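You operate a simulated robot arm through the tools that you are given. There is no shell and no other tool.

You run a simulated two-armed robot. Do the job below in one go: nothing can be reset, and whatever is moved stays where it is left.

Task
Load the narrow blue board into the gluer and roll glue on it.
Fine: wind the bed to the end by the glue tank, lay the board square on it, gap set to THIN, wind it right through and leave it there; the other boards stay dry.
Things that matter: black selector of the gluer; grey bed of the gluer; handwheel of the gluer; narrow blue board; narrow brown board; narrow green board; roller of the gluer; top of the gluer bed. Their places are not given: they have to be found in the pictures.

It is judged by the outcome, as a careful person would: the job done as asked, and still so three seconds after it is handed in. It fails if anything else is knocked over, pushed out of place, dropped, spilled or broken.

Robot
Two 7-joint arms with fingered hands on one trunk that stands fixed in place. Base frame: the origin is at the foot of the trunk, x ahead of it, y to its left, z up. Lengths are in mm, angles in degrees, forces in N, time in s.
The left shoulder is at [99, 128, 1086], the right one opposite. Each reaches about 1156 mm from its shoulder. Payload 5 kg a hand.
The TCP of each hand is the grasp point between the finger pads, 37 mm short of the fingertips. In the tool frame z runs along the fingers and y along their closing line. The gripper opens to 124 mm; its body begins 43 mm behind the TCP. The gripper is a hand of 3 fingers: y runs from the thumb to the fingers, the wrist lies at [-21, -116, -203] in the tool frame, and closing takes about 1.5 s.
Orientation is that of the tool frame in the base frame, as a unit quaternion [w, x, y, z]. With the fingers straight down and the wrist toward the robot, the tool's x, y and z point along [0, 1, 0], [1, 0, 0] and [0, 0, -1] of the base frame.

Tools
- The arms move only by the tool nudge_tool. It takes "left_deltas", "right_deltas" or both (then of equal length, played together; a hand with none holds still); each is a list of rows, each an object of numbers (a shift or turn left out is 0, a gripper value left out holds the last): "x", "y", "z": the shift along the tool's x, y, z in units of 20 mm (1.0 is 20 mm); "wx", "wy", "wz": the turn, a rotation vector about the tool's x, y, z in units of 4 degrees (1.0 is 4 degrees). In form: [{"x": .., "y": .., "z": .., "wx": .., "wy": .., "wz": ..}, ...]. A call has 1 to 20 rows; each row shifts and turns the commanded pose from where the row before left it, along the tool's axes as they then stand. "left_fingers" and "right_fingers" are, for a hand that has rows, the gripper command, from -1 (fully open) to 1 (shut), values between in proportion, set as the call begins (left out, the last holds). A call with a number of a shift or a turn outside -1 to 1 is refused whole. Rows are played at 5 a second. More than 50 mm and 8.6 degrees between two rows, or a gripper value outside its range, and nothing of the call is played. A pose out of reach is approached as far as the arm can. The call stops where the force on the tool passes 70 N (or 10 N more than at its start, if that is more) or the arm is blocked; 0.2 s more then pass. The fingers move at their own pace (about 45 mm/s each) and stop on an object; they squeeze with about 32 N. The grip force told is the motor's: it shows also when the fingers shut on nothing. Time passes only in rows, and 0.2 s behind the last, so rows that do not move let the fingers close. The reply holds the time, the measured pose of the TCP, the force on the tool along the base axes, the opening and the grip force, in the units named above and with some noise, with the torque about the TCP (base axes, N m) and any sound that the robot's microphone picked up, and new pictures: "show" is both (left out), scene, wrist or none (wrist: the cameras of the hands that moved).
- Cameras (640 x 400 px; columns grow to the right, rows downward): "scene" is now at [258.7, 44.9, 1266.2]; the picture's right is [0.48, -0.88, 0.00], its down [-0.34, -0.19, -0.92] and it looks along [0.81, 0.44, -0.39] (base axes); focal length 247 px, centre (320, 200). "left" rides on the left gripper at [-72, -104, -154] in its tool frame; the picture's right is [-0.83, -0.26, 0.49], its down [0.51, -0.72, 0.47] and it looks along [0.23, 0.64, 0.73] (tool axes); focal length 243 px, centre (320, 200). "right" rides on the right gripper at [72, -104, -154] in its tool frame; the picture's right is [-0.83, 0.26, -0.49], its down [-0.51, -0.72, 0.47] and it looks along [-0.23, 0.64, 0.73] (tool axes); focal length 243 px, centre (320, 200).
- raise_lower(by): moves the trunk up (or, below 0, down) by that many mm; the arms and the scene camera ride with it, the base frame stays. It gives what a move gives, with no picture.
- curl_fingers(index, middle, thumb_bend, thumb_turn, hand): sets how far each is bent, from 0 (flat) to 1 (curled in); at 0.3 the hand is open as for a grip, at 0.7 the pads meet at the TCP. One left out holds its place. A second passes; each finger stops where it meets its share of the squeeze, and holds until it gets a number again. A gripper value or a shape takes the hand back. It gives what a move gives, with no picture; readings hold the bend of each and the force on the fingers (four entries, about 0 where the hand has none), thumb and palm. thumb_turn goes from beside the hand (0) to across from the fingers (1), as for a grip.
- grasp_type(shape, hand): the hand has 3 fingers and takes this shape, open, in about a second: jaw (thumb against the fingers, like two jaws); tri (thumb and two fingers); tip (a fingertip pinch); poke (one finger out to press); point (the index stretched); flat (the hand flat); cup (the hand cupped); fist (a fist). The gripper value then closes the fingers along that shape, each until it touches; the sizes above hold for jaw. It gives what a move gives, with no picture.
- pan_tilt(pan, tilt): turns the head with the scene camera to pan (to the left, within 80 degrees either way) and tilt (down, from -29 to 69), counted from straight ahead of the robot (the tilt from the chest, where the trunk bows). It gives what a move gives, and a new picture of the scene camera.
- measure_at(camera, pixels): for up to 12 pixels [column, row] of the newest picture of that camera ("zoom" is the newest enlarged one), the place [x, y, z] in the base frame of the surface seen there, good to about 2 mm. It takes no simulated time.
- inspect(camera, box): a new picture of the part [left, top, right, bottom] of that camera's present view, enlarged. It takes no simulated time.
- hand_in(): hands the job in; it is judged then, once.

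Unless the task says otherwise, let go and move clear before handing in.

The tools are called after ">>>" by a JSON object that holds its "name" and its "arguments". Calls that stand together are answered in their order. nudge_tool: Moves the arms, as the interface text tells. Its arguments: {"type":"object","properties":{"left_deltas":{"type":"array","items":{"type":"object","properties":{"x":{"type":"number"},"y":{"type":"number"},"z":{"type":"number"},"wx":{"type":"number"},"wy":{"type":"number"},"wz":{"type":"number"}}}},"left_fingers":{"type":"number"},"right_deltas":{"type":"array","items":{"type":"object","properties":{"x":{"type":"number"},"y":{"type":"number"},"z":{"type":"number"},"wx":{"type":"number"},"wy":{"type":"number"},"wz":{"type":"number"}}}},"right_fingers":{"type":"number"},"show":{"type":"string","enum":["both","scene","wrist","none"]}},"required":[]} The other tools are called the same way: raise_lower (by) moves the trunk up or down; grasp_type (shape, hand) gives the hand a shape; curl_fingers (index, middle, thumb_bend, thumb_turn, hand) moves the fingers one by one; pan_tilt (pan, tilt) turns the head that bears the scene camera; measure_at (camera, pixels) gives the place of the surface under pixels of a picture; inspect (camera, box) takes an enlarged picture of a part of a camera's view; hand_in () hands the job in.

At the start:

```text
clock: 0.0
left_tcp_pos: [491.0, 631.8, 1173.5]
left_orientation: [0.0, 0.707, 0.707, -0.001]
left_force: [-0.3, -0.2, 0.6]
left_moment: [-0.01, -0.02, -0.03]
left_opening: 123.6
left_grasp_force: 0.0
left_shape: jaw
left_bend: [0.3, 0.3, 0.3, 0.98]
left_finger forces: [0.0, 0.1, 0.0, 0.0, 0.0, 0.1]
right_tcp_pos: [856.6, 24.1, 1108.8]
right_orientation: [0.0, 0.707, 0.707, -0.001]
right_force: [-0.3, -0.4, 0.4]
right_moment: [-0.02, -0.01, -0.03]
right_opening: 123.5
right_grasp_force: 0.0
right_shape: jaw
right_bend: [0.3, 0.3, 0.3, 0.98]
right_finger forces: [0.1, 0.1, 0.0, 0.1, 0.0, 0.0]
trunk travel left (down, up): [-275.0, 288.0]
head pan, tilt (commanded): [28.7, 23.1]
```

scene: 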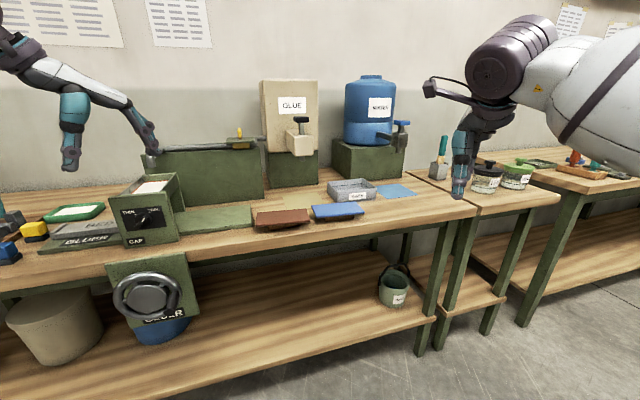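
right: 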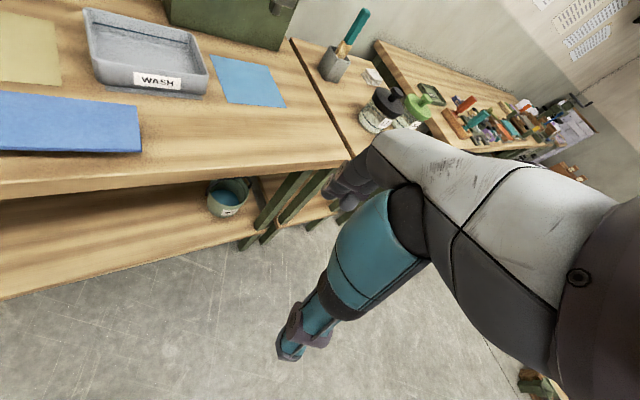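
left: 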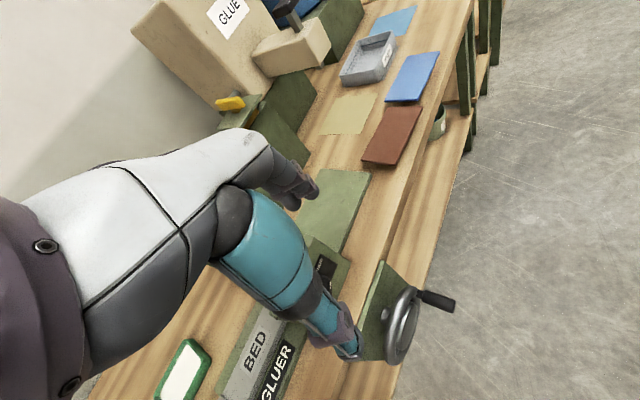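

The scene shows a gluer at about (150,210) with selector at (145,218), handwheel at (150,295), brown and blue boards at (283,217) and (337,210), and the green thing at (215,218) may be the narrow green board or a bed. I'll enlarge these areas to understand them.

>>> {"name": "inspect", "arguments": {"camera": "scene", "box": [0, 130, 280, 350]}}

>>> {"name": "inspect", "arguments": {"camera": "left", "box": [160, 180, 480, 400]}}

>>> {"name": "inspect", "arguments": {"camera": "scene", "box": [220, 70, 480, 250]}}

```text
1.82 times, centred on (140, 240) of scene
```

zoom: 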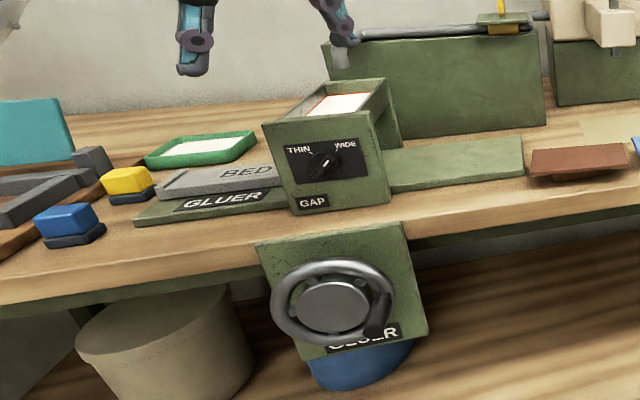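

```text
1.82 times, centred on (320, 290) of left
```

zoom: 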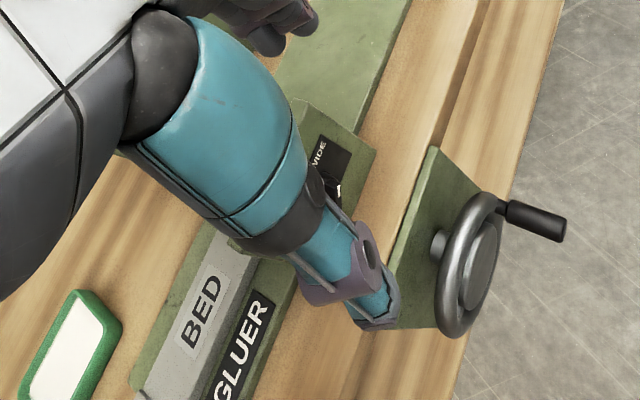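

```text
2.22 times, centred on (350, 160) of scene
```

zoom: 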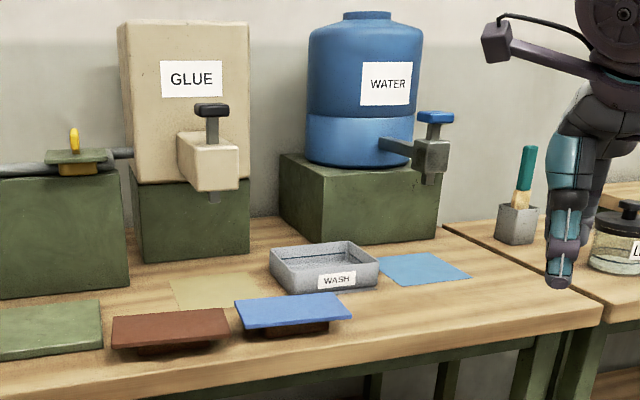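

The gluer has the grey BED slab left of the housing and a green strip right of it; brown and blue boards sit on small supports. I'll pan the head further left to find the rest and to see the machine better.

>>> {"name": "pan_tilt", "arguments": {"pan": 50, "tilt": 35}}

```text
clock: 0.8
left_tcp_pos: [491.2, 632.1, 1174.5]
left_orientation: [0.001, 0.707, 0.707, 0.0]
left_force: [-1.1, -0.1, 0.8]
left_moment: [0.01, 0.0, 0.02]
left_opening: 123.4
left_grasp_force: 0.1
left_shape: jaw
left_bend: [0.3, 0.3, 0.3, 0.98]
left_finger forces: [0.0, 0.0, 0.0, 0.0, 0.0, 0.0]
right_tcp_pos: [856.4, 24.3, 1108.3]
right_orientation: [0.0, 0.707, 0.707, 0.001]
right_force: [-0.4, -0.5, -0.5]
right_moment: [0.0, 0.04, 0.02]
right_opening: 123.5
right_grasp_force: 0.0
right_shape: jaw
right_bend: [0.3, 0.3, 0.3, 0.98]
right_finger forces: [0.0, 0.0, 0.0, 0.0, 0.0, 0.0]
trunk travel left (down, up): [-275.0, 288.0]
head pan, tilt (commanded): [50.0, 35.0]
```

scene: 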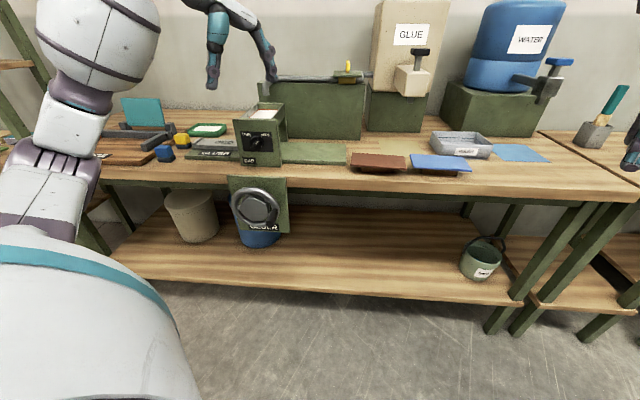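

The gluer is at (260,140) and the boards at (377,162) and (440,163). I'll enlarge and measure the key points.

>>> {"name": "inspect", "arguments": {"camera": "scene", "box": [80, 80, 300, 250]}}

>>> {"name": "measure_at", "arguments": {"camera": "scene", "pixels": [[283, 162], [345, 163], [330, 150], [290, 146], [350, 167], [404, 167], [404, 156], [355, 153], [412, 155], [470, 158], [472, 172], [418, 172]]}}

>>> {"name": "measure_at", "arguments": {"camera": "scene", "pixels": [[190, 157], [230, 157], [195, 141], [215, 141], [205, 130], [236, 164], [282, 163], [256, 141], [255, 207], [235, 207], [275, 218], [265, 113]]}}

```text
2.35 times, centred on (190, 165) of scene
```

zoom: 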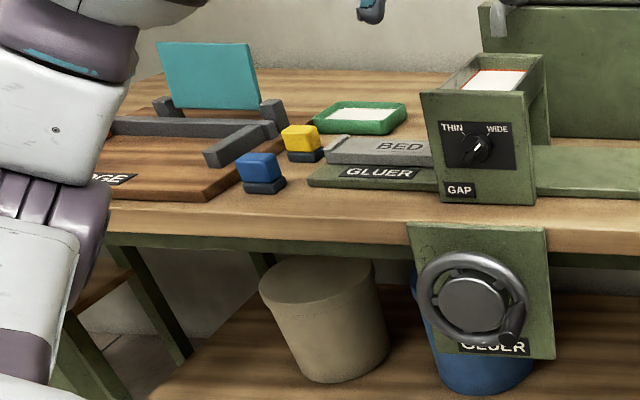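

```text
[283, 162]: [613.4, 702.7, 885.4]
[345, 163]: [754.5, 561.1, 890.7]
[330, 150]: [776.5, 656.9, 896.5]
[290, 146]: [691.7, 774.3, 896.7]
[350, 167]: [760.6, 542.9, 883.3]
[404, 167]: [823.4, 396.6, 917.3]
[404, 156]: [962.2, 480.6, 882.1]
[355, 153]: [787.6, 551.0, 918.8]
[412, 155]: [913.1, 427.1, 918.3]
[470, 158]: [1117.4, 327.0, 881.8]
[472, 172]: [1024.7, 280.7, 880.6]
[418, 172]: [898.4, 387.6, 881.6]
```

```text
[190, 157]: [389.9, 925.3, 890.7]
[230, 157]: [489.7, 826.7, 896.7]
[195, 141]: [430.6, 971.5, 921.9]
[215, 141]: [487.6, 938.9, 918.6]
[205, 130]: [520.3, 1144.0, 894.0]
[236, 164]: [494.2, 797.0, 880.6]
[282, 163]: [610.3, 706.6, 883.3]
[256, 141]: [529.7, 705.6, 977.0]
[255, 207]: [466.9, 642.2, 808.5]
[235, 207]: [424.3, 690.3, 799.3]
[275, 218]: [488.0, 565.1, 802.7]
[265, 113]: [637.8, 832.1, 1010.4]
```

The bed (grey, top z≈920) is at the left end, away from the glue tank; the base plate runs at 45° along the bench. I'll look right for the green board.

>>> {"name": "pan_tilt", "arguments": {"pan": 5, "tilt": 30}}

>>> {"name": "inspect", "arguments": {"camera": "right", "box": [300, 20, 640, 220]}}

```text
clock: 2.0
left_tcp_pos: [491.9, 631.9, 1173.5]
left_orientation: [0.0, 0.708, 0.707, 0.001]
left_force: [-0.1, 0.0, -0.4]
left_moment: [0.0, 0.04, -0.04]
left_opening: 123.6
left_grasp_force: 0.1
left_shape: jaw
left_bend: [0.3, 0.3, 0.3, 0.98]
left_finger forces: [0.0, 0.0, 0.1, 0.1, 0.0, 0.0]
right_tcp_pos: [856.1, 24.3, 1108.5]
right_orientation: [-0.001, 0.707, 0.707, 0.0]
right_force: [1.0, -0.4, 0.3]
right_moment: [-0.02, 0.01, 0.01]
right_opening: 123.7
right_grasp_force: 0.1
right_shape: jaw
right_bend: [0.3, 0.3, 0.3, 0.98]
right_finger forces: [0.0, 0.0, 0.0, 0.0, 0.0, 0.0]
trunk travel left (down, up): [-275.0, 288.0]
head pan, tilt (commanded): [5.0, 30.0]
```

scene: 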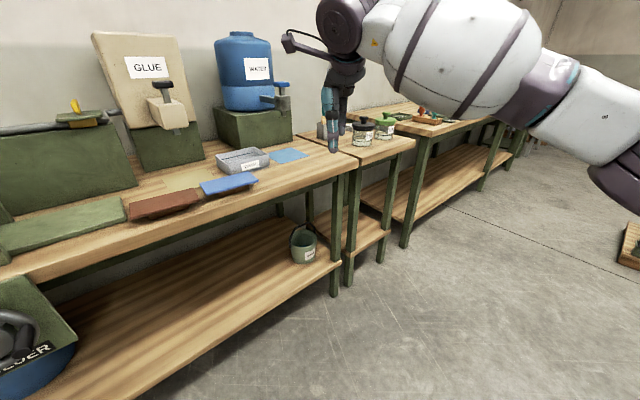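

```text
1.88 times, centred on (470, 120) of right
```

zoom: 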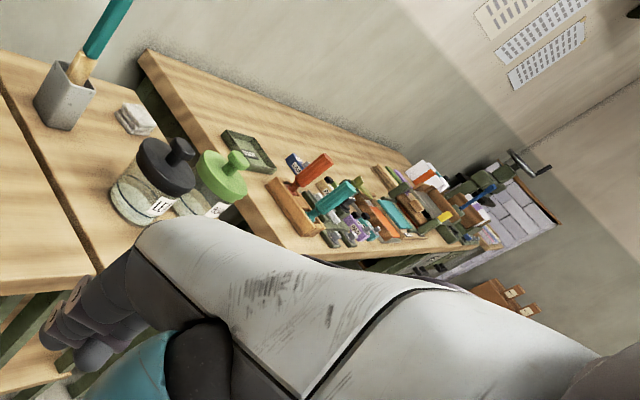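

The far tables show no obvious green board yet. I'll enlarge the green strip and boards at left of this view to see whether the strip is the machine base or a board.

>>> {"name": "inspect", "arguments": {"camera": "scene", "box": [0, 100, 300, 290]}}

>>> {"name": "inspect", "arguments": {"camera": "left", "box": [220, 20, 480, 200]}}

>>> {"name": "inspect", "arguments": {"camera": "left", "box": [240, 130, 420, 270]}}

```text
2.11 times, centred on (150, 195) of scene
```

zoom: 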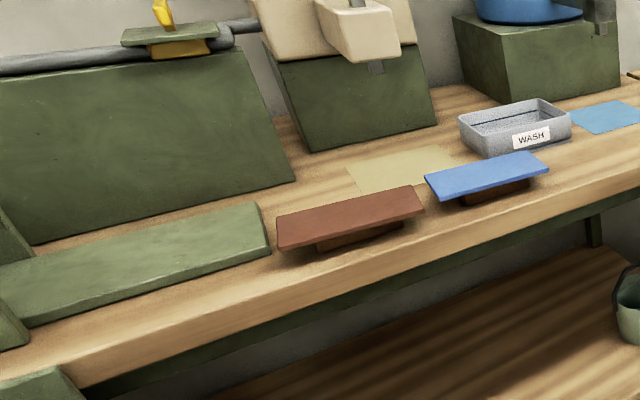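

```text
2.22 times, centred on (350, 110) of left
```

zoom: 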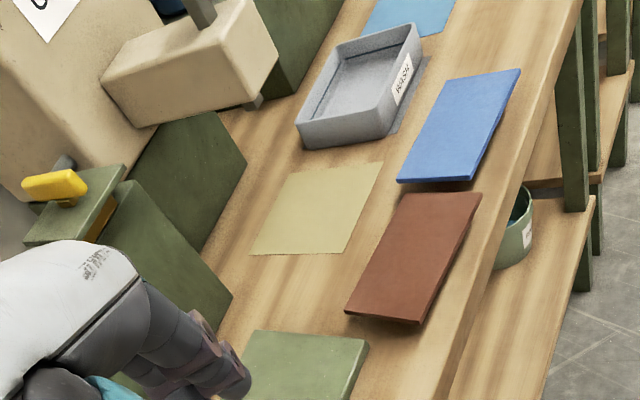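

```text
2.86 times, centred on (330, 200) of left
```

zoom: 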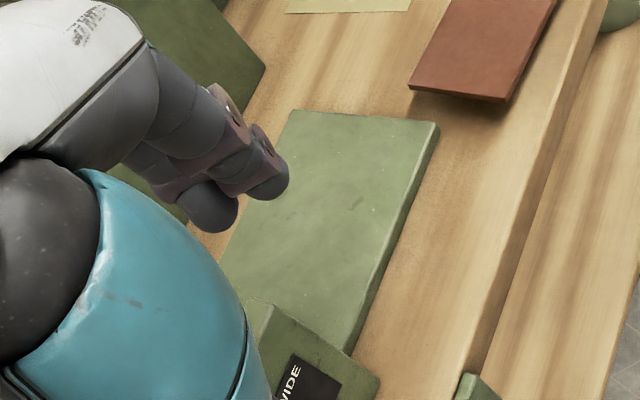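

The strip right of the housing is the machine's base plate. I'll aim the head at the gluer to measure selector, wheel and bed closely.

>>> {"name": "pan_tilt", "arguments": {"pan": 52, "tilt": 25}}

>>> {"name": "inspect", "arguments": {"camera": "scene", "box": [190, 140, 310, 215]}}

```text
clock: 3.1
left_tcp_pos: [490.2, 630.8, 1173.7]
left_orientation: [-0.001, 0.708, 0.707, 0.0]
left_force: [0.4, 0.7, 0.1]
left_moment: [-0.02, 0.0, 0.0]
left_opening: 123.6
left_grasp_force: 0.1
left_shape: jaw
left_bend: [0.3, 0.3, 0.3, 0.98]
left_finger forces: [0.0, 0.1, 0.0, 0.1, 0.0, 0.1]
right_tcp_pos: [857.6, 23.5, 1109.3]
right_orientation: [0.0, 0.708, 0.706, 0.0]
right_force: [0.1, 0.8, 0.9]
right_moment: [0.0, 0.02, 0.01]
right_opening: 123.6
right_grasp_force: 0.1
right_shape: jaw
right_bend: [0.3, 0.3, 0.3, 0.98]
right_finger forces: [0.1, 0.0, 0.1, 0.1, 0.0, 0.0]
trunk travel left (down, up): [-275.0, 288.0]
head pan, tilt (commanded): [52.0, 25.0]
```

scene: 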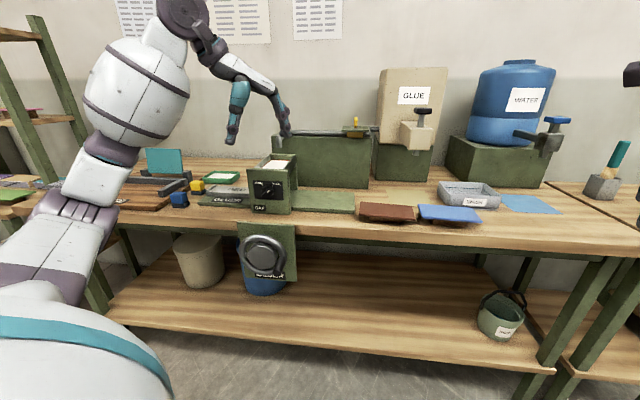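

```text
5.33 times, centred on (250, 178) of scene
```

zoom: 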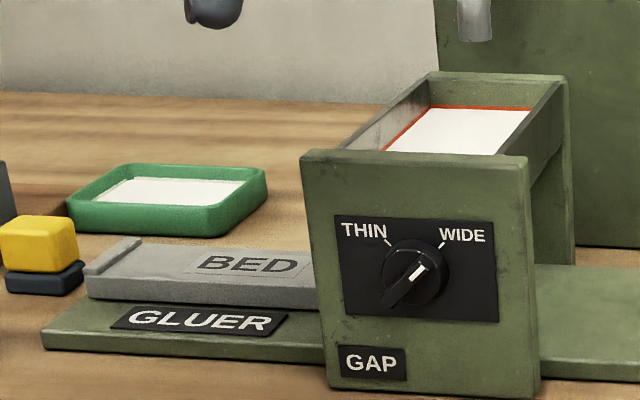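

The zoom shows the selector bar's white mark at (418,268) pointing to WIDE, so it must be turned counter‑clockwise to THIN; the bed has a small lip at its left end (110,255). I'll measure these.

>>> {"name": "measure_at", "arguments": {"camera": "zoom", "pixels": [[418, 268], [400, 290], [385, 306], [345, 300], [490, 310], [310, 160], [525, 170], [525, 390], [330, 380], [90, 290], [90, 265], [135, 245]]}}

>>> {"name": "measure_at", "arguments": {"camera": "zoom", "pixels": [[105, 277], [130, 256], [300, 285], [305, 262], [150, 275], [200, 250], [250, 280], [45, 340], [460, 130], [550, 90], [435, 78], [605, 330]]}}

>>> {"name": "inspect", "arguments": {"camera": "scene", "box": [215, 210, 325, 300]}}

```text
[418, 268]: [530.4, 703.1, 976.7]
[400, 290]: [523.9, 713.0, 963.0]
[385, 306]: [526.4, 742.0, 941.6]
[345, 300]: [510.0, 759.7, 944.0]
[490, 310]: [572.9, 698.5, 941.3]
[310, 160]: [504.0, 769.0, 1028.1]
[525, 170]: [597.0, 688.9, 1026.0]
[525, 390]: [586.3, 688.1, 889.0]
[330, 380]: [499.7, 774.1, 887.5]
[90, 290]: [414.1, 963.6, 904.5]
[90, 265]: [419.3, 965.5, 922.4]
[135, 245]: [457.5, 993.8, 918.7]
```

```text
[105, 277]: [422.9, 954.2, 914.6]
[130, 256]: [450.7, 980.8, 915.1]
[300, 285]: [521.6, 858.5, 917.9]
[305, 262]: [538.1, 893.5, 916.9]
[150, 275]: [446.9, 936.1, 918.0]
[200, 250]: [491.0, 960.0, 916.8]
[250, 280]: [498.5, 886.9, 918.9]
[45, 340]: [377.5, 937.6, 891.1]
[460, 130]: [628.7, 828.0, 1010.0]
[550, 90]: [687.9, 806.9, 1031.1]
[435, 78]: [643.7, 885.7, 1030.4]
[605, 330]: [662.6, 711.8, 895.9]
```

```text
4.44 times, centred on (270, 255) of scene
```

zoom: 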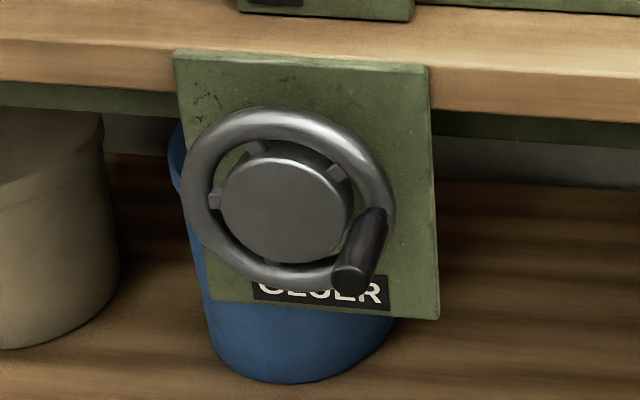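

The handwheel zoom shows the wheel centre near (288,208) and the black crank handle from (372,215) to its tip (350,280). I'll measure those.

>>> {"name": "measure_at", "arguments": {"camera": "zoom", "pixels": [[288, 208], [350, 278], [372, 225], [362, 250], [385, 170], [195, 200], [280, 118], [270, 275], [425, 80], [180, 60], [430, 310], [335, 275]]}}

>>> {"name": "inspect", "arguments": {"camera": "scene", "box": [340, 170, 520, 250]}}

```text
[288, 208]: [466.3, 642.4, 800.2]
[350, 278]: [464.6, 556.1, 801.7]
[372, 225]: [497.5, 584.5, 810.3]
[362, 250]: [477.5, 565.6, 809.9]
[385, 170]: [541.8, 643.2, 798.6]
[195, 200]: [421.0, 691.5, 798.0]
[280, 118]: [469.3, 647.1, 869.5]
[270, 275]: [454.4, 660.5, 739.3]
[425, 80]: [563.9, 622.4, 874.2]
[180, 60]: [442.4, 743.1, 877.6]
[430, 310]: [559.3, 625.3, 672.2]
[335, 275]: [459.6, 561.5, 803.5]
```

```text
3.56 times, centred on (430, 210) of scene
```

zoom: 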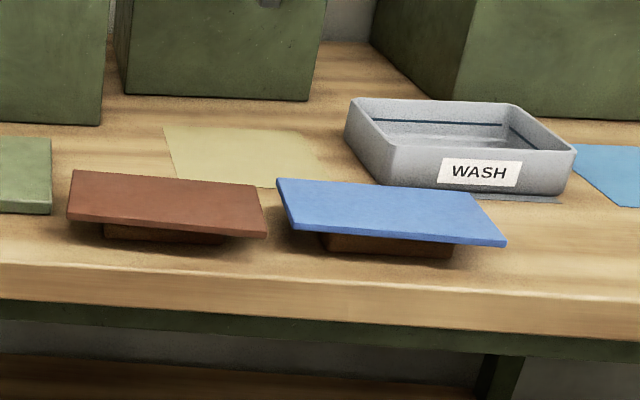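

Wheel centre is about (466,642,800) with the crank handle sticking out toward the robot at the 3 o'clock position. Now I measure the boards in this zoom: blue corners (277,180), (478,192), (506,242), (295,228).

>>> {"name": "measure_at", "arguments": {"camera": "zoom", "pixels": [[279, 181], [474, 194], [500, 239], [297, 225], [388, 210], [385, 245], [450, 252], [330, 240], [74, 173], [258, 188], [264, 231], [72, 215]]}}

>>> {"name": "measure_at", "arguments": {"camera": "zoom", "pixels": [[48, 140], [48, 208], [25, 205], [10, 140], [165, 130], [320, 185], [348, 105], [400, 190], [570, 150], [560, 195], [400, 290], [400, 278]]}}

```text
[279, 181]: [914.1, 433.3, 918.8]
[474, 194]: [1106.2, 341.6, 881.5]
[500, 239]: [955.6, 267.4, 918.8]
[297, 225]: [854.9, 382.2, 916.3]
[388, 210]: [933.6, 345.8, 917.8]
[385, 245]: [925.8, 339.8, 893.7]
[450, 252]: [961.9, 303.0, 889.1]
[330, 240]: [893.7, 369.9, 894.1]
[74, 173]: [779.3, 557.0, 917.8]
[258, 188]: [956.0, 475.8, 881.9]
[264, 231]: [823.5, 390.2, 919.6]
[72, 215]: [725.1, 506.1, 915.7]
```

```text
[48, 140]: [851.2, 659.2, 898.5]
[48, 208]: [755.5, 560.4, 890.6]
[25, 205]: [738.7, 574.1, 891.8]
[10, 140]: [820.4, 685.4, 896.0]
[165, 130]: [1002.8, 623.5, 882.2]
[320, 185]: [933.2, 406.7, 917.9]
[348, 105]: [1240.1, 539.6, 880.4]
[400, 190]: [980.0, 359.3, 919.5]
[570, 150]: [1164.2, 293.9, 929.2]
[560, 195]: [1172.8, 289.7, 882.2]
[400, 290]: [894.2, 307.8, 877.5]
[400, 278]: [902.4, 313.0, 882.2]
```

The blue board is about 150 × 78 mm, centred near (933,346) with top z≈918, and yawed about −4° against the bench; base plate spans u −396…138. I'll turn the left hand by 45° to line up with the machine so its camera can look at the bed.

>>> {"name": "nudge_tool", "arguments": {"left_deltas": [{"wz": -0.9375}, {"wz": -0.9375}, {"wz": -0.9375}, {"wz": -0.9375}, {"wz": -0.9375}, {"wz": -0.9375}, {"wz": -0.9375}, {"wz": -0.9375}, {"wz": -0.9375}, {"wz": -0.9375}, {"wz": -0.9375}, {"wz": -0.9375}], "show": "both"}}

```text
clock: 5.7
left_tcp_pos: [491.9, 632.3, 1175.0]
left_orientation: [0.0, 0.383, 0.924, 0.0]
left_force: [-0.5, -0.6, 0.9]
left_moment: [0.04, -0.03, 0.0]
left_opening: 123.5
left_grasp_force: 0.0
left_shape: jaw
left_bend: [0.3, 0.3, 0.3, 0.98]
left_finger forces: [0.0, 0.0, 0.0, 0.0, 0.0, 0.1]
right_tcp_pos: [857.9, 24.2, 1109.0]
right_orientation: [0.0, 0.708, 0.707, 0.0]
right_force: [1.0, 0.5, 0.8]
right_moment: [0.01, 0.02, 0.01]
right_opening: 123.3
right_grasp_force: 0.2
right_shape: jaw
right_bend: [0.3, 0.3, 0.3, 0.98]
right_finger forces: [0.1, 0.1, 0.0, 0.0, 0.0, 0.0]
trunk travel left (down, up): [-275.0, 288.0]
head pan, tilt (commanded): [52.0, 25.0]
```

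scene: 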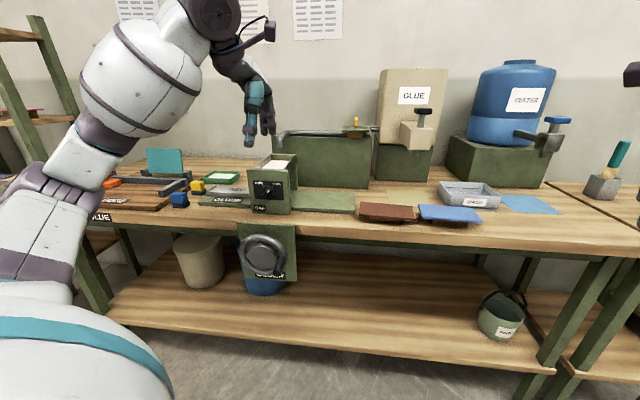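
left: 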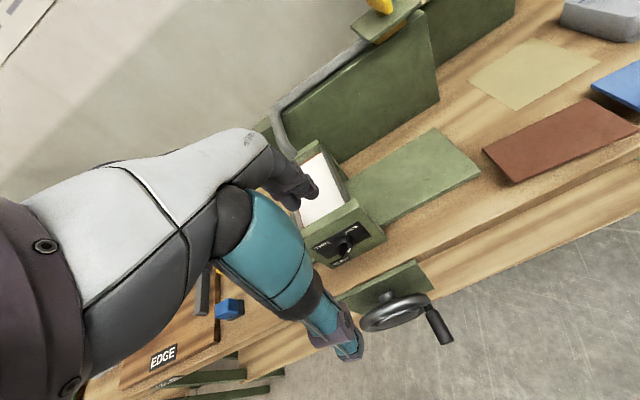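

The hand is now aligned with the bench (x = −u, y = v). I'll shift it left about 240 mm so its camera sees the bed beside the housing.

>>> {"name": "nudge_tool", "arguments": {"left_deltas": [{"x": 1}, {"x": 1}, {"x": 1}, {"x": 1}, {"x": 1}, {"x": 1}, {"x": 1}, {"x": 1}, {"x": 1}, {"x": 1}, {"x": 1}, {"x": 1}], "show": "both"}}

```text
clock: 8.3
left_tcp_pos: [320.4, 801.1, 1173.0]
left_orientation: [0.0, 0.382, 0.924, 0.001]
left_force: [-0.3, 0.1, 0.3]
left_moment: [-0.03, 0.0, 0.01]
left_opening: 123.6
left_grasp_force: 0.1
left_shape: jaw
left_bend: [0.3, 0.3, 0.3, 0.98]
left_finger forces: [0.0, 0.0, 0.0, 0.0, 0.0, 0.1]
right_tcp_pos: [856.8, 24.5, 1109.9]
right_orientation: [0.001, 0.707, 0.707, 0.001]
right_force: [0.7, 0.1, 0.2]
right_moment: [-0.01, -0.03, -0.01]
right_opening: 123.6
right_grasp_force: 0.0
right_shape: jaw
right_bend: [0.3, 0.3, 0.3, 0.98]
right_finger forces: [0.1, 0.0, 0.0, 0.0, 0.0, 0.0]
trunk travel left (down, up): [-275.0, 288.0]
head pan, tilt (commanded): [52.0, 25.0]
```

scene: 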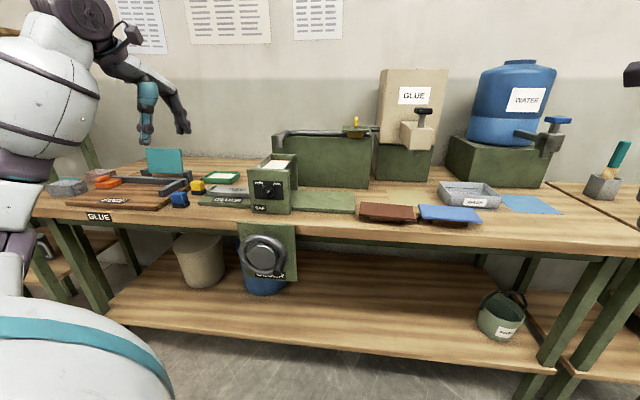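
left: 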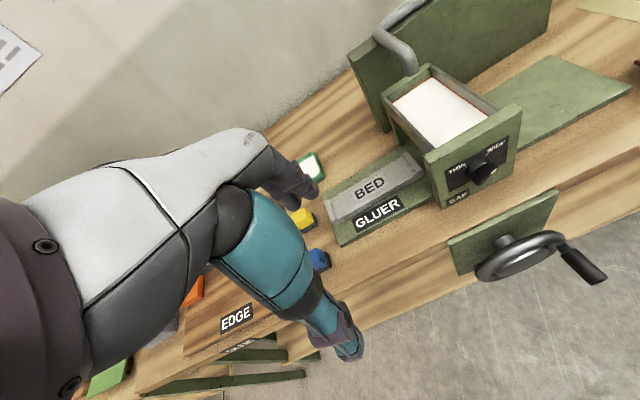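

The left camera now shows the bed clearly at (372,185). I'll enlarge and measure its edges.

>>> {"name": "inspect", "arguments": {"camera": "left", "box": [310, 50, 530, 260]}}

>>> {"name": "inspect", "arguments": {"camera": "scene", "box": [30, 130, 210, 230]}}

```text
1.90 times, centred on (420, 155) of left
```

zoom: 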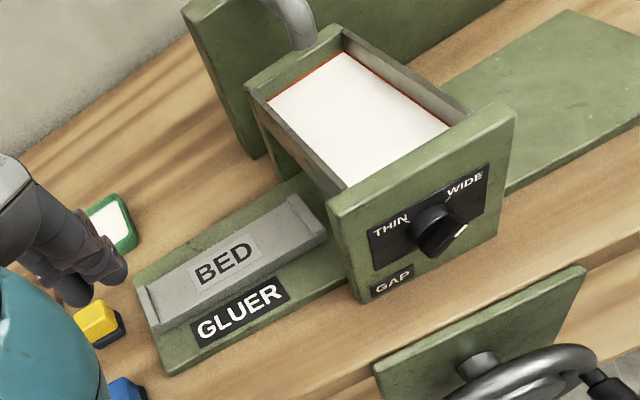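

```text
3.56 times, centred on (120, 180) of scene
```

zoom: 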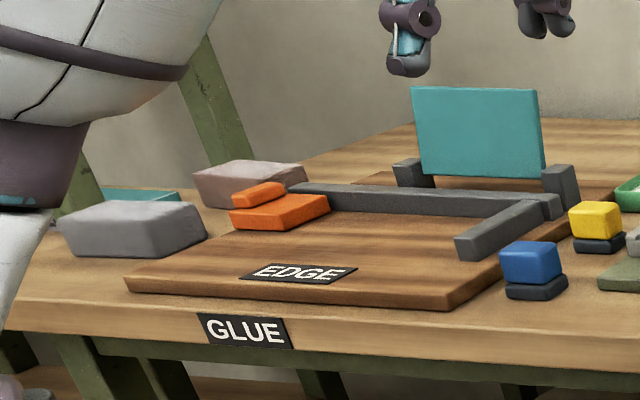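

The bed has a low lip at both ends. I'll measure the bed's corners and lips, and the selector bar, in a fresh zoom of the left camera.

>>> {"name": "inspect", "arguments": {"camera": "left", "box": [310, 130, 450, 250]}}

```text
3.33 times, centred on (380, 190) of left
```

zoom: 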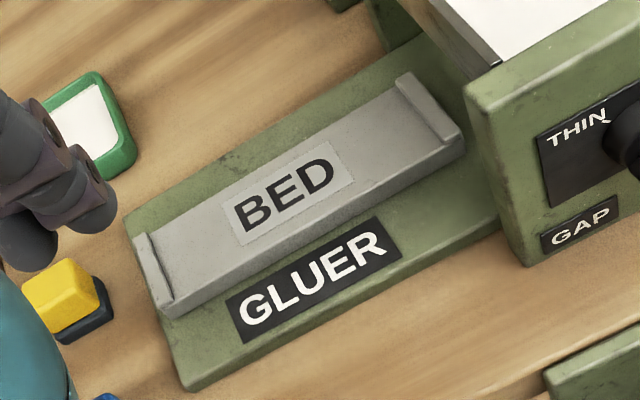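

>>> {"name": "measure_at", "arguments": {"camera": "zoom", "pixels": [[140, 240], [165, 300], [152, 268], [163, 255], [180, 290], [403, 80], [452, 132], [428, 110], [395, 92], [440, 140], [464, 150], [170, 315]]}}

>>> {"name": "measure_at", "arguments": {"camera": "zoom", "pixels": [[130, 225], [183, 385], [360, 70], [300, 200], [260, 170], [350, 190], [320, 230], [500, 225], [470, 95], [520, 260], [230, 170], [250, 300]]}}

```text
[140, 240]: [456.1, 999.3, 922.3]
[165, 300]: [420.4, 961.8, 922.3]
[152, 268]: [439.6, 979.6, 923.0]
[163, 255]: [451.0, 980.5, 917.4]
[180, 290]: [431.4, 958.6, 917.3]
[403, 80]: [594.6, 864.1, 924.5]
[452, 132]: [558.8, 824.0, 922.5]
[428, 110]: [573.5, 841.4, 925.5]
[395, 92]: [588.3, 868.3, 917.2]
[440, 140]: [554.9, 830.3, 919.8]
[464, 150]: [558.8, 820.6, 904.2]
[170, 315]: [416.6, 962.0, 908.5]
```

```text
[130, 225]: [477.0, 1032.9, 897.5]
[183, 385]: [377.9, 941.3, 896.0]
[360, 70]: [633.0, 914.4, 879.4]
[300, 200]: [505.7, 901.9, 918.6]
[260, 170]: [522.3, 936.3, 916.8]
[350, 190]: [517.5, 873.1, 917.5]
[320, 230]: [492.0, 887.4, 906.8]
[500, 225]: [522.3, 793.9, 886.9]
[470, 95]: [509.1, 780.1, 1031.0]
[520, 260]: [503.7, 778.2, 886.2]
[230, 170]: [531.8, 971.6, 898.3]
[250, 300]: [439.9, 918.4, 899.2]
```

The bed is about 204 mm long and 56 mm wide with lips at u≈−382 and u≈−189, now at the left end; the board (150×78) fits between the lips. I'll bring the right hand round to the crank: first yaw it 45°.

>>> {"name": "nudge_tool", "arguments": {"right_deltas": [{"wz": -0.9375}, {"wz": -0.9375}, {"wz": -0.9375}, {"wz": -0.9375}, {"wz": -0.9375}, {"wz": -0.9375}, {"wz": -0.9375}, {"wz": -0.9375}, {"wz": -0.9375}, {"wz": -0.9375}, {"wz": -0.9375}, {"wz": -0.9375}], "show": "none"}}

>>> {"name": "nudge_tool", "arguments": {"right_deltas": [{"x": 1, "wx": -1}, {"x": 1, "wx": -1}, {"x": 1, "wx": -1}, {"x": 1, "wx": -1}, {"x": 1, "wx": -1}, {"x": 1, "wx": -1}, {"x": 1, "wx": -1}, {"x": 1, "wx": -1}, {"x": 1, "wx": -1}, {"x": 1, "wx": -1}], "show": "both"}}

```text
clock: 10.9
left_tcp_pos: [322.1, 799.5, 1173.9]
left_orientation: [0.0, 0.382, 0.924, 0.0]
left_force: [0.0, 0.0, 1.4]
left_moment: [0.0, -0.01, -0.01]
left_opening: 123.5
left_grasp_force: 0.1
left_shape: jaw
left_bend: [0.3, 0.3, 0.3, 0.98]
left_finger forces: [0.0, 0.0, 0.0, 0.1, 0.1, 0.0]
right_tcp_pos: [855.9, 24.1, 1107.3]
right_orientation: [-0.001, 0.383, 0.924, 0.001]
right_force: [-0.2, 1.0, 0.0]
right_moment: [-0.02, 0.0, 0.02]
right_opening: 123.8
right_grasp_force: 0.1
right_shape: jaw
right_bend: [0.3, 0.3, 0.3, 0.98]
right_finger forces: [0.1, 0.0, 0.1, 0.0, 0.0, 0.0]
trunk travel left (down, up): [-275.0, 288.0]
head pan, tilt (commanded): [52.0, 25.0]
```

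```text
clock: 13.1
left_tcp_pos: [320.7, 799.5, 1174.1]
left_orientation: [0.0, 0.383, 0.924, 0.0]
left_force: [0.2, -0.2, 0.1]
left_moment: [-0.01, 0.03, 0.03]
left_opening: 123.6
left_grasp_force: 0.1
left_shape: jaw
left_bend: [0.3, 0.3, 0.3, 0.98]
left_finger forces: [0.1, 0.0, 0.0, 0.1, 0.0, 0.0]
right_tcp_pos: [715.2, 167.0, 1109.5]
right_orientation: [0.131, 0.359, 0.868, 0.317]
right_force: [0.3, 0.4, -0.7]
right_moment: [-0.01, -0.01, 0.01]
right_opening: 123.7
right_grasp_force: 0.1
right_shape: jaw
right_bend: [0.3, 0.3, 0.3, 0.98]
right_finger forces: [0.0, 0.0, 0.1, 0.0, 0.0, 0.0]
trunk travel left (down, up): [-275.0, 288.0]
head pan, tilt (commanded): [52.0, 25.0]
```

scene: 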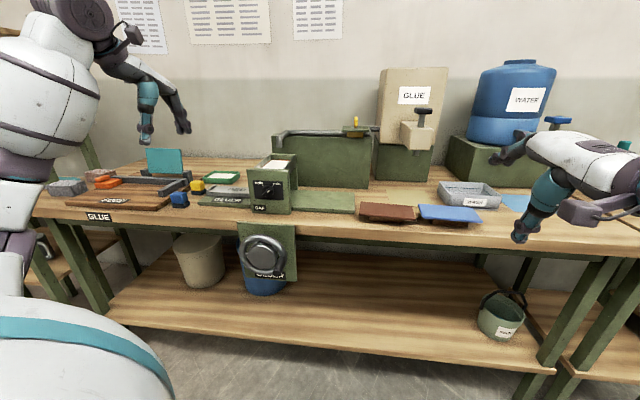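
right: 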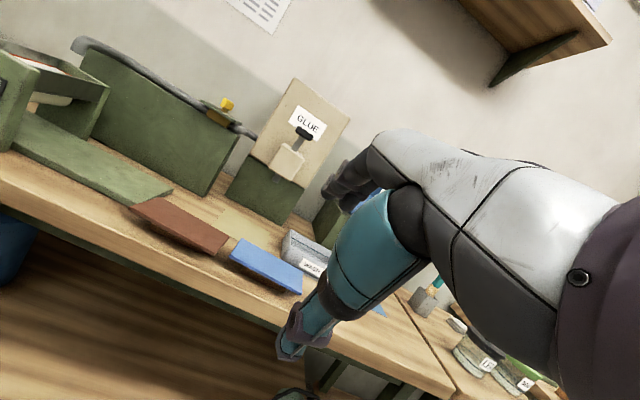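

The right hand pitches up and shifts left as expected, clear of the bench. I'll finish the pitch and continue along the front of the bench.

>>> {"name": "nudge_tool", "arguments": {"right_deltas": [{"x": 1, "wx": -1}, {"x": 1, "wx": -1}, {"x": 1, "wx": -1}, {"x": 1, "wx": -1}, {"x": 1, "wx": -1}, {"x": 1, "wx": -1}, {"x": 1, "wx": -1}, {"x": 1, "wx": -1}, {"x": 1, "wx": -1}, {"x": 1, "wx": -1}, {"x": 1, "wx": -1}, {"x": 1, "wx": -1}, {"x": 1, "wx": -0.5}], "show": "both"}}

```text
clock: 15.9
left_tcp_pos: [320.4, 799.3, 1174.3]
left_orientation: [0.0, 0.383, 0.924, 0.0]
left_force: [-0.1, -0.1, -0.5]
left_moment: [-0.02, 0.04, 0.03]
left_opening: 123.7
left_grasp_force: 0.1
left_shape: jaw
left_bend: [0.3, 0.3, 0.3, 0.98]
left_finger forces: [0.0, 0.0, 0.0, 0.0, 0.0, 0.1]
right_tcp_pos: [608.5, 203.9, 1131.0]
right_orientation: [0.223, 0.257, 0.722, 0.603]
right_force: [-0.1, -0.2, 0.2]
right_moment: [0.01, 0.01, 0.0]
right_opening: 123.9
right_grasp_force: 0.1
right_shape: jaw
right_bend: [0.3, 0.3, 0.3, 0.97]
right_finger forces: [0.0, 0.0, 0.0, 0.0, 0.0, 0.0]
right hand out of reach, approached as far as the arm can: row 4, 5, 6, 7, 8, 9, 10, 11, 12, 13
trunk travel left (down, up): [-275.0, 288.0]
head pan, tilt (commanded): [52.0, 25.0]
```

scene: 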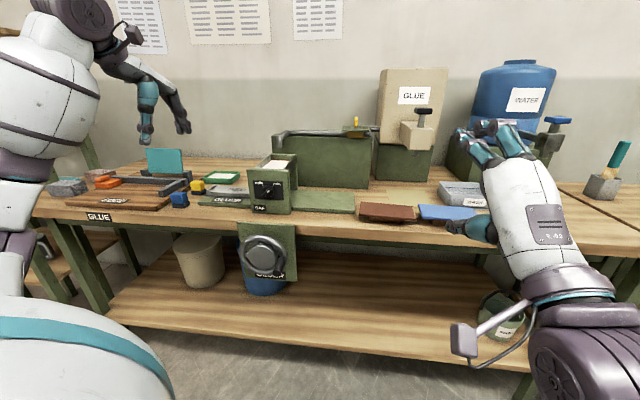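
right: 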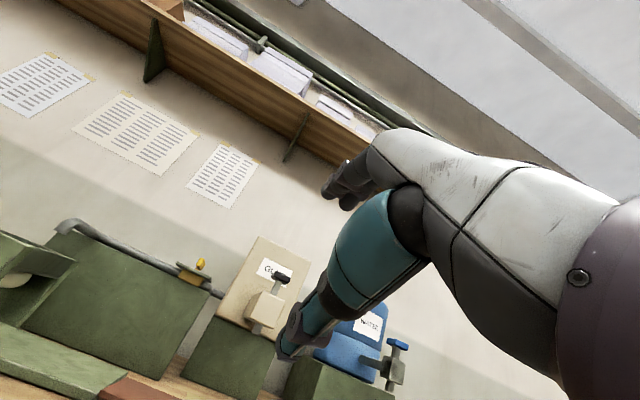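

The right arm could not fully take that pose at this height (it stopped at (608,204,1131), nearly horizontal). I'll lower the hand to see whether the pose is reachable nearer to crank height.

>>> {"name": "nudge_tool", "arguments": {"right_deltas": [{"y": -1}, {"y": -1}, {"y": -1}, {"y": -1}, {"y": -1}, {"y": -1}, {"y": -1}, {"y": -1}, {"y": -1}, {"y": -1}], "show": "scene"}}

```text
clock: 18.1
left_tcp_pos: [320.3, 800.6, 1173.3]
left_orientation: [-0.001, 0.382, 0.924, 0.0]
left_force: [0.7, -0.1, 0.1]
left_moment: [0.0, 0.0, -0.01]
left_opening: 123.8
left_grasp_force: 0.1
left_shape: jaw
left_bend: [0.3, 0.3, 0.3, 0.98]
left_finger forces: [0.1, 0.1, 0.0, 0.0, 0.0, 0.0]
right_tcp_pos: [606.9, 145.6, 939.5]
right_orientation: [0.227, 0.263, 0.718, 0.603]
right_force: [-0.1, -0.5, -0.6]
right_moment: [0.0, 0.01, -0.03]
right_opening: 124.1
right_grasp_force: 0.1
right_shape: jaw
right_bend: [0.3, 0.3, 0.3, 0.97]
right_finger forces: [0.0, 0.1, 0.0, 0.0, 0.1, 0.2]
right hand out of reach, approached as far as the arm can: row 1, 3, 6, 7, 8, 9
trunk travel left (down, up): [-275.0, 288.0]
head pan, tilt (commanded): [52.0, 25.0]
```

scene: 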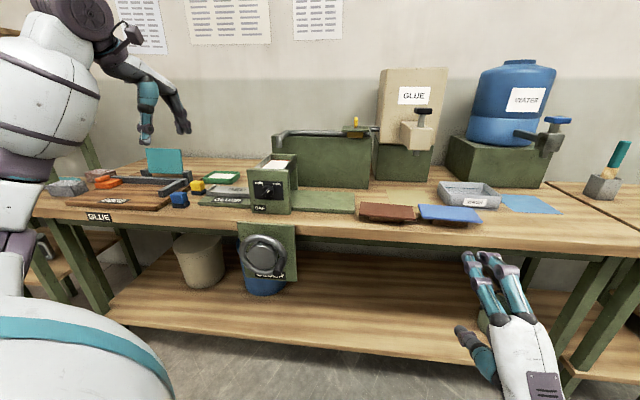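

The commanded pose now follows the actual one. I'll try moving left at this height.

>>> {"name": "nudge_tool", "arguments": {"right_deltas": [{"x": 1}, {"x": 1}, {"x": 1}, {"x": 1}, {"x": 1}, {"x": 1}, {"x": 1}, {"x": 1}, {"x": 1}, {"x": 1}], "show": "scene"}}

```text
clock: 20.3
left_tcp_pos: [320.0, 800.2, 1173.2]
left_orientation: [0.0, 0.383, 0.924, 0.0]
left_force: [-0.5, 0.2, 0.2]
left_moment: [-0.02, 0.02, 0.01]
left_opening: 123.6
left_grasp_force: 0.0
left_shape: jaw
left_bend: [0.3, 0.3, 0.3, 0.98]
left_finger forces: [0.0, 0.1, 0.0, 0.0, 0.0, 0.0]
right_tcp_pos: [566.5, 133.1, 978.6]
right_orientation: [0.225, 0.261, 0.719, 0.603]
right_force: [-0.3, 0.3, -0.2]
right_moment: [0.0, -0.01, 0.01]
right_opening: 124.0
right_grasp_force: 0.1
right_shape: jaw
right_bend: [0.3, 0.3, 0.3, 0.97]
right_finger forces: [0.1, 0.0, 0.0, 0.1, 0.0, 0.0]
right hand out of reach, approached as far as the arm can: row 1, 2, 3, 4, 5, 6, 7, 8, 9, 10
trunk travel left (down, up): [-275.0, 288.0]
head pan, tilt (commanded): [52.0, 25.0]
```

scene: 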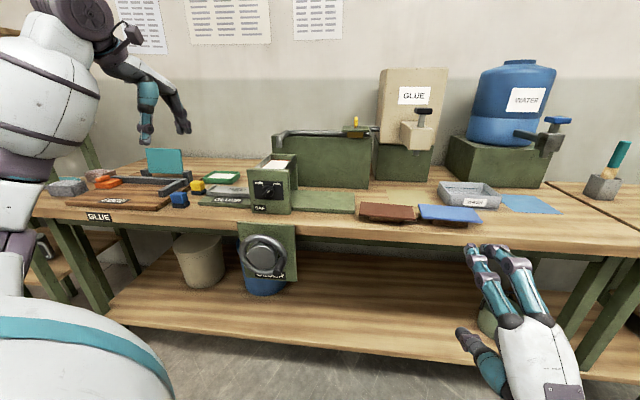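

The right arm is joint-limited there, so the left arm will do the cranking (pointing along +v is outward for it). I'll bring the left hand back in front of the wheel, staying high.

>>> {"name": "nudge_tool", "arguments": {"left_deltas": [{"x": -1, "y": -1}, {"x": -1, "y": -1}, {"x": -1, "y": -1}, {"x": -1, "y": -1}, {"x": -1, "y": -1}, {"x": -1, "y": -1}, {"x": -1, "y": -1}, {"x": -1, "y": -1}, {"x": -1, "y": -1}, {"x": -1, "y": -1}, {"x": -1}, {"x": -1}, {"x": -1}, {"x": -1}], "right_deltas": [{"x": -1}, {"x": -1}, {"x": -1}, {"x": -1}, {"x": -1}, {"x": -1}, {"x": -1}, {"x": -1}, {"x": -1}, {"x": -1}, {}, {}, {}, {}], "show": "scene"}}

```text
clock: 23.3
left_tcp_pos: [378.7, 475.9, 1153.7]
left_orientation: [0.002, 0.384, 0.923, -0.001]
left_force: [-0.4, -1.0, -0.7]
left_moment: [0.01, -0.01, -0.03]
left_opening: 123.7
left_grasp_force: 0.0
left_shape: jaw
left_bend: [0.3, 0.3, 0.3, 0.98]
left_finger forces: [0.0, 0.1, 0.0, 0.0, 0.0, 0.0]
left hand out of reach, approached as far as the arm can: row 12, 13, 14
right_tcp_pos: [718.7, 0.8, 981.0]
right_orientation: [0.23, 0.265, 0.717, 0.602]
right_force: [0.7, -0.6, 0.0]
right_moment: [0.03, 0.0, 0.0]
right_opening: 124.0
right_grasp_force: 0.1
right_shape: jaw
right_bend: [0.3, 0.3, 0.3, 0.97]
right_finger forces: [0.1, 0.1, 0.0, 0.0, 0.0, 0.1]
trunk travel left (down, up): [-275.0, 288.0]
head pan, tilt (commanded): [52.0, 25.0]
```

scene: 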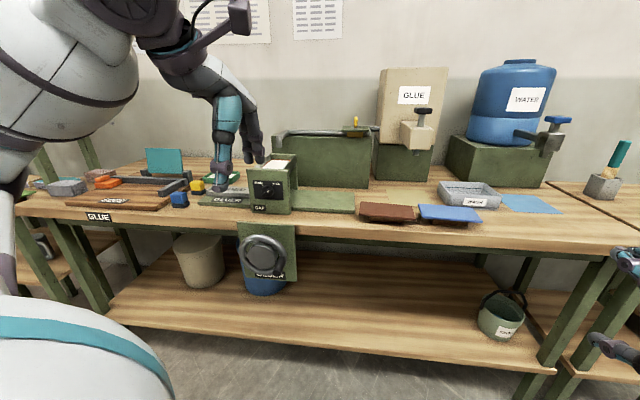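

The left hand is at (379,476,1154), in front of the wheel and clear. I'll pitch it forward while descending.

>>> {"name": "nudge_tool", "arguments": {"left_deltas": [{"z": 0.85, "wx": -1}, {"z": 0.848, "y": -0.059, "wx": -1}, {"z": 0.842, "y": -0.118, "wx": -1}, {"z": 0.831, "y": -0.177, "wx": -1}, {"z": 0.817, "y": -0.234, "wx": -1}, {"z": 0.799, "y": -0.291, "wx": -1}, {"z": 0.777, "y": -0.346, "wx": -1}, {"z": 0.75, "y": -0.399, "wx": -1}, {"z": 0.721, "y": -0.45, "wx": -1}, {"z": 0.688, "y": -0.5, "wx": -1}, {"z": 0.651, "y": -0.546, "wx": -1}, {"z": 0.611, "y": -0.59, "wx": -1}, {"z": 0.569, "y": -0.632, "wx": -1}, {"z": 0.523, "y": -0.67, "wx": -1}], "show": "both"}}

```text
clock: 26.3
left_tcp_pos: [511.1, 631.2, 1030.2]
left_orientation: [0.176, 0.34, 0.816, 0.433]
left_force: [0.2, 0.5, 6.8]
left_moment: [-0.38, 0.4, 0.01]
left_opening: 124.2
left_grasp_force: 0.1
left_shape: jaw
left_bend: [0.3, 0.3, 0.3, 0.98]
left_finger forces: [0.1, 0.1, 0.0, 0.0, 0.0, 0.0]
left hand out of reach, approached as far as the arm can: row 2, 3, 4, 5, 6, 7, 8, 9, 10, 11, 12, 13
right_tcp_pos: [718.6, 3.4, 982.1]
right_orientation: [0.232, 0.266, 0.717, 0.601]
right_force: [-0.3, 0.0, -0.8]
right_moment: [0.02, -0.01, -0.01]
right_opening: 124.2
right_grasp_force: 0.1
right_shape: jaw
right_bend: [0.3, 0.3, 0.3, 0.97]
right_finger forces: [0.0, 0.0, 0.0, 0.0, 0.0, 0.0]
trunk travel left (down, up): [-275.0, 288.0]
head pan, tilt (commanded): [52.0, 25.0]
```

scene: 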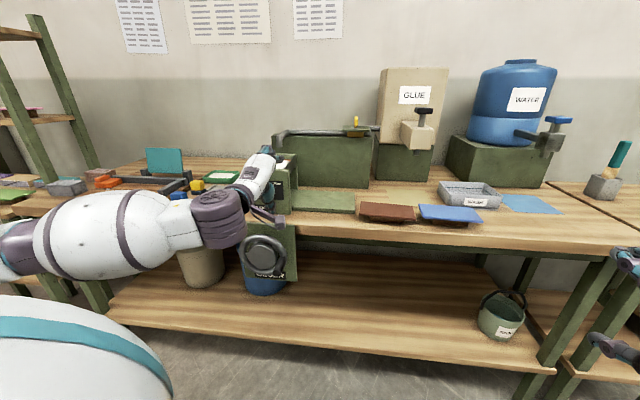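
left: 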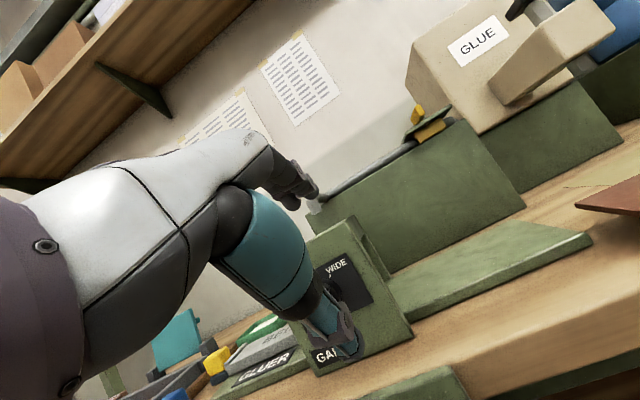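

The arm was folded too close to the body and swung the hand forward to (511,631,1030), near the housing, with a 7 N force reading. Before moving I'll check closely whether it touches anything.

>>> {"name": "inspect", "arguments": {"camera": "scene", "box": [180, 130, 320, 300]}}

>>> {"name": "inspect", "arguments": {"camera": "left", "box": [200, 130, 420, 390]}}

```text
2.35 times, centred on (250, 215) of scene
```

zoom: 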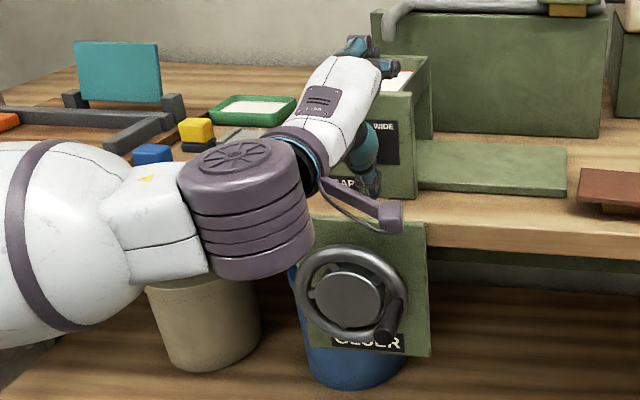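

```text
1.54 times, centred on (310, 260) of left
```

zoom: 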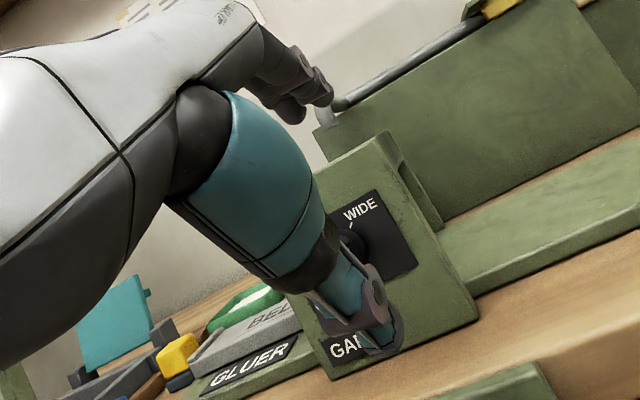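

>>> {"name": "measure_at", "arguments": {"camera": "zoom", "pixels": [[385, 340], [395, 325], [345, 320], [325, 90], [290, 110], [375, 235], [345, 235]]}}

>>> {"name": "nudge_tool", "arguments": {"left_deltas": [{}], "show": "none"}}

```text
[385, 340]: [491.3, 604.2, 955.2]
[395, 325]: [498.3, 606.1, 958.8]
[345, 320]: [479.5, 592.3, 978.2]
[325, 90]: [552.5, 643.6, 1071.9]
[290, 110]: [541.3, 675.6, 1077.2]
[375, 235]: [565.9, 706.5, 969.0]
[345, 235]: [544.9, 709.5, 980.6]
```

```text
clock: 26.7
left_tcp_pos: [511.2, 628.9, 1034.9]
left_orientation: [0.18, 0.338, 0.816, 0.433]
left_force: [0.0, 0.9, 0.0]
left_moment: [-0.01, 0.01, -0.01]
left_opening: 123.9
left_grasp_force: 0.0
left_shape: jaw
left_bend: [0.3, 0.3, 0.3, 0.98]
left_finger forces: [0.1, 0.0, 0.0, 0.0, 0.0, 0.0]
right_tcp_pos: [718.7, 1.7, 982.4]
right_orientation: [0.231, 0.265, 0.718, 0.601]
right_force: [0.0, -0.5, 0.5]
right_moment: [0.03, 0.0, 0.02]
right_opening: 124.2
right_grasp_force: 0.1
right_shape: jaw
right_bend: [0.3, 0.3, 0.3, 0.97]
right_finger forces: [0.0, 0.0, 0.0, 0.0, 0.0, 0.0]
trunk travel left (down, up): [-275.0, 288.0]
head pan, tilt (commanded): [52.0, 25.0]
```

No contact: the thumb tip is at v≈774 and the force has gone to 0. I'll back off left and away from the bench, where the arm has more room, then descend there.

>>> {"name": "nudge_tool", "arguments": {"left_deltas": [{"x": 1}, {"x": 1}, {"x": 1, "z": -0.29, "y": -0.19}, {"x": 1, "z": -0.29, "y": -0.19}, {"x": 1, "z": -0.29, "y": -0.19}, {"x": 1, "z": -0.29, "y": -0.19}, {"x": 1, "z": -0.29, "y": -0.19}, {"x": 1, "z": -0.29, "y": -0.19}, {"x": 1, "z": -0.29, "y": -0.19}, {"x": 1, "z": -0.29, "y": -0.19}], "show": "scene"}}

```text
clock: 28.9
left_tcp_pos: [331.6, 730.7, 1037.1]
left_orientation: [0.18, 0.338, 0.816, 0.433]
left_force: [-0.1, -0.5, -0.5]
left_moment: [0.01, -0.04, -0.04]
left_opening: 124.1
left_grasp_force: 0.1
left_shape: jaw
left_bend: [0.3, 0.3, 0.3, 0.98]
left_finger forces: [0.1, 0.0, 0.1, 0.0, 0.1, 0.0]
right_tcp_pos: [718.0, 2.2, 983.3]
right_orientation: [0.231, 0.265, 0.718, 0.601]
right_force: [0.4, -0.5, -0.8]
right_moment: [0.02, -0.03, 0.0]
right_opening: 123.9
right_grasp_force: 0.0
right_shape: jaw
right_bend: [0.3, 0.3, 0.3, 0.97]
right_finger forces: [0.0, 0.0, 0.0, 0.1, 0.1, 0.1]
trunk travel left (down, up): [-275.0, 288.0]
head pan, tilt (commanded): [52.0, 25.0]
```

scene: 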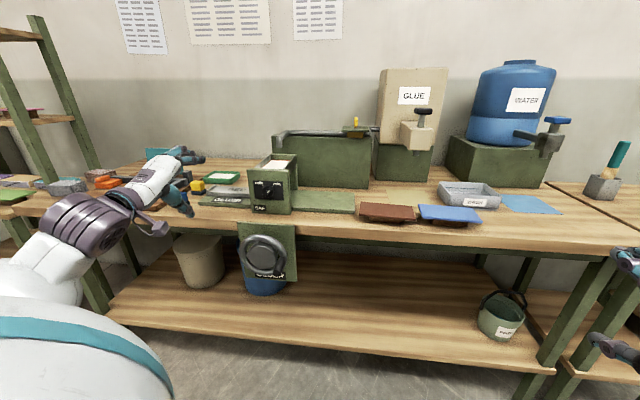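

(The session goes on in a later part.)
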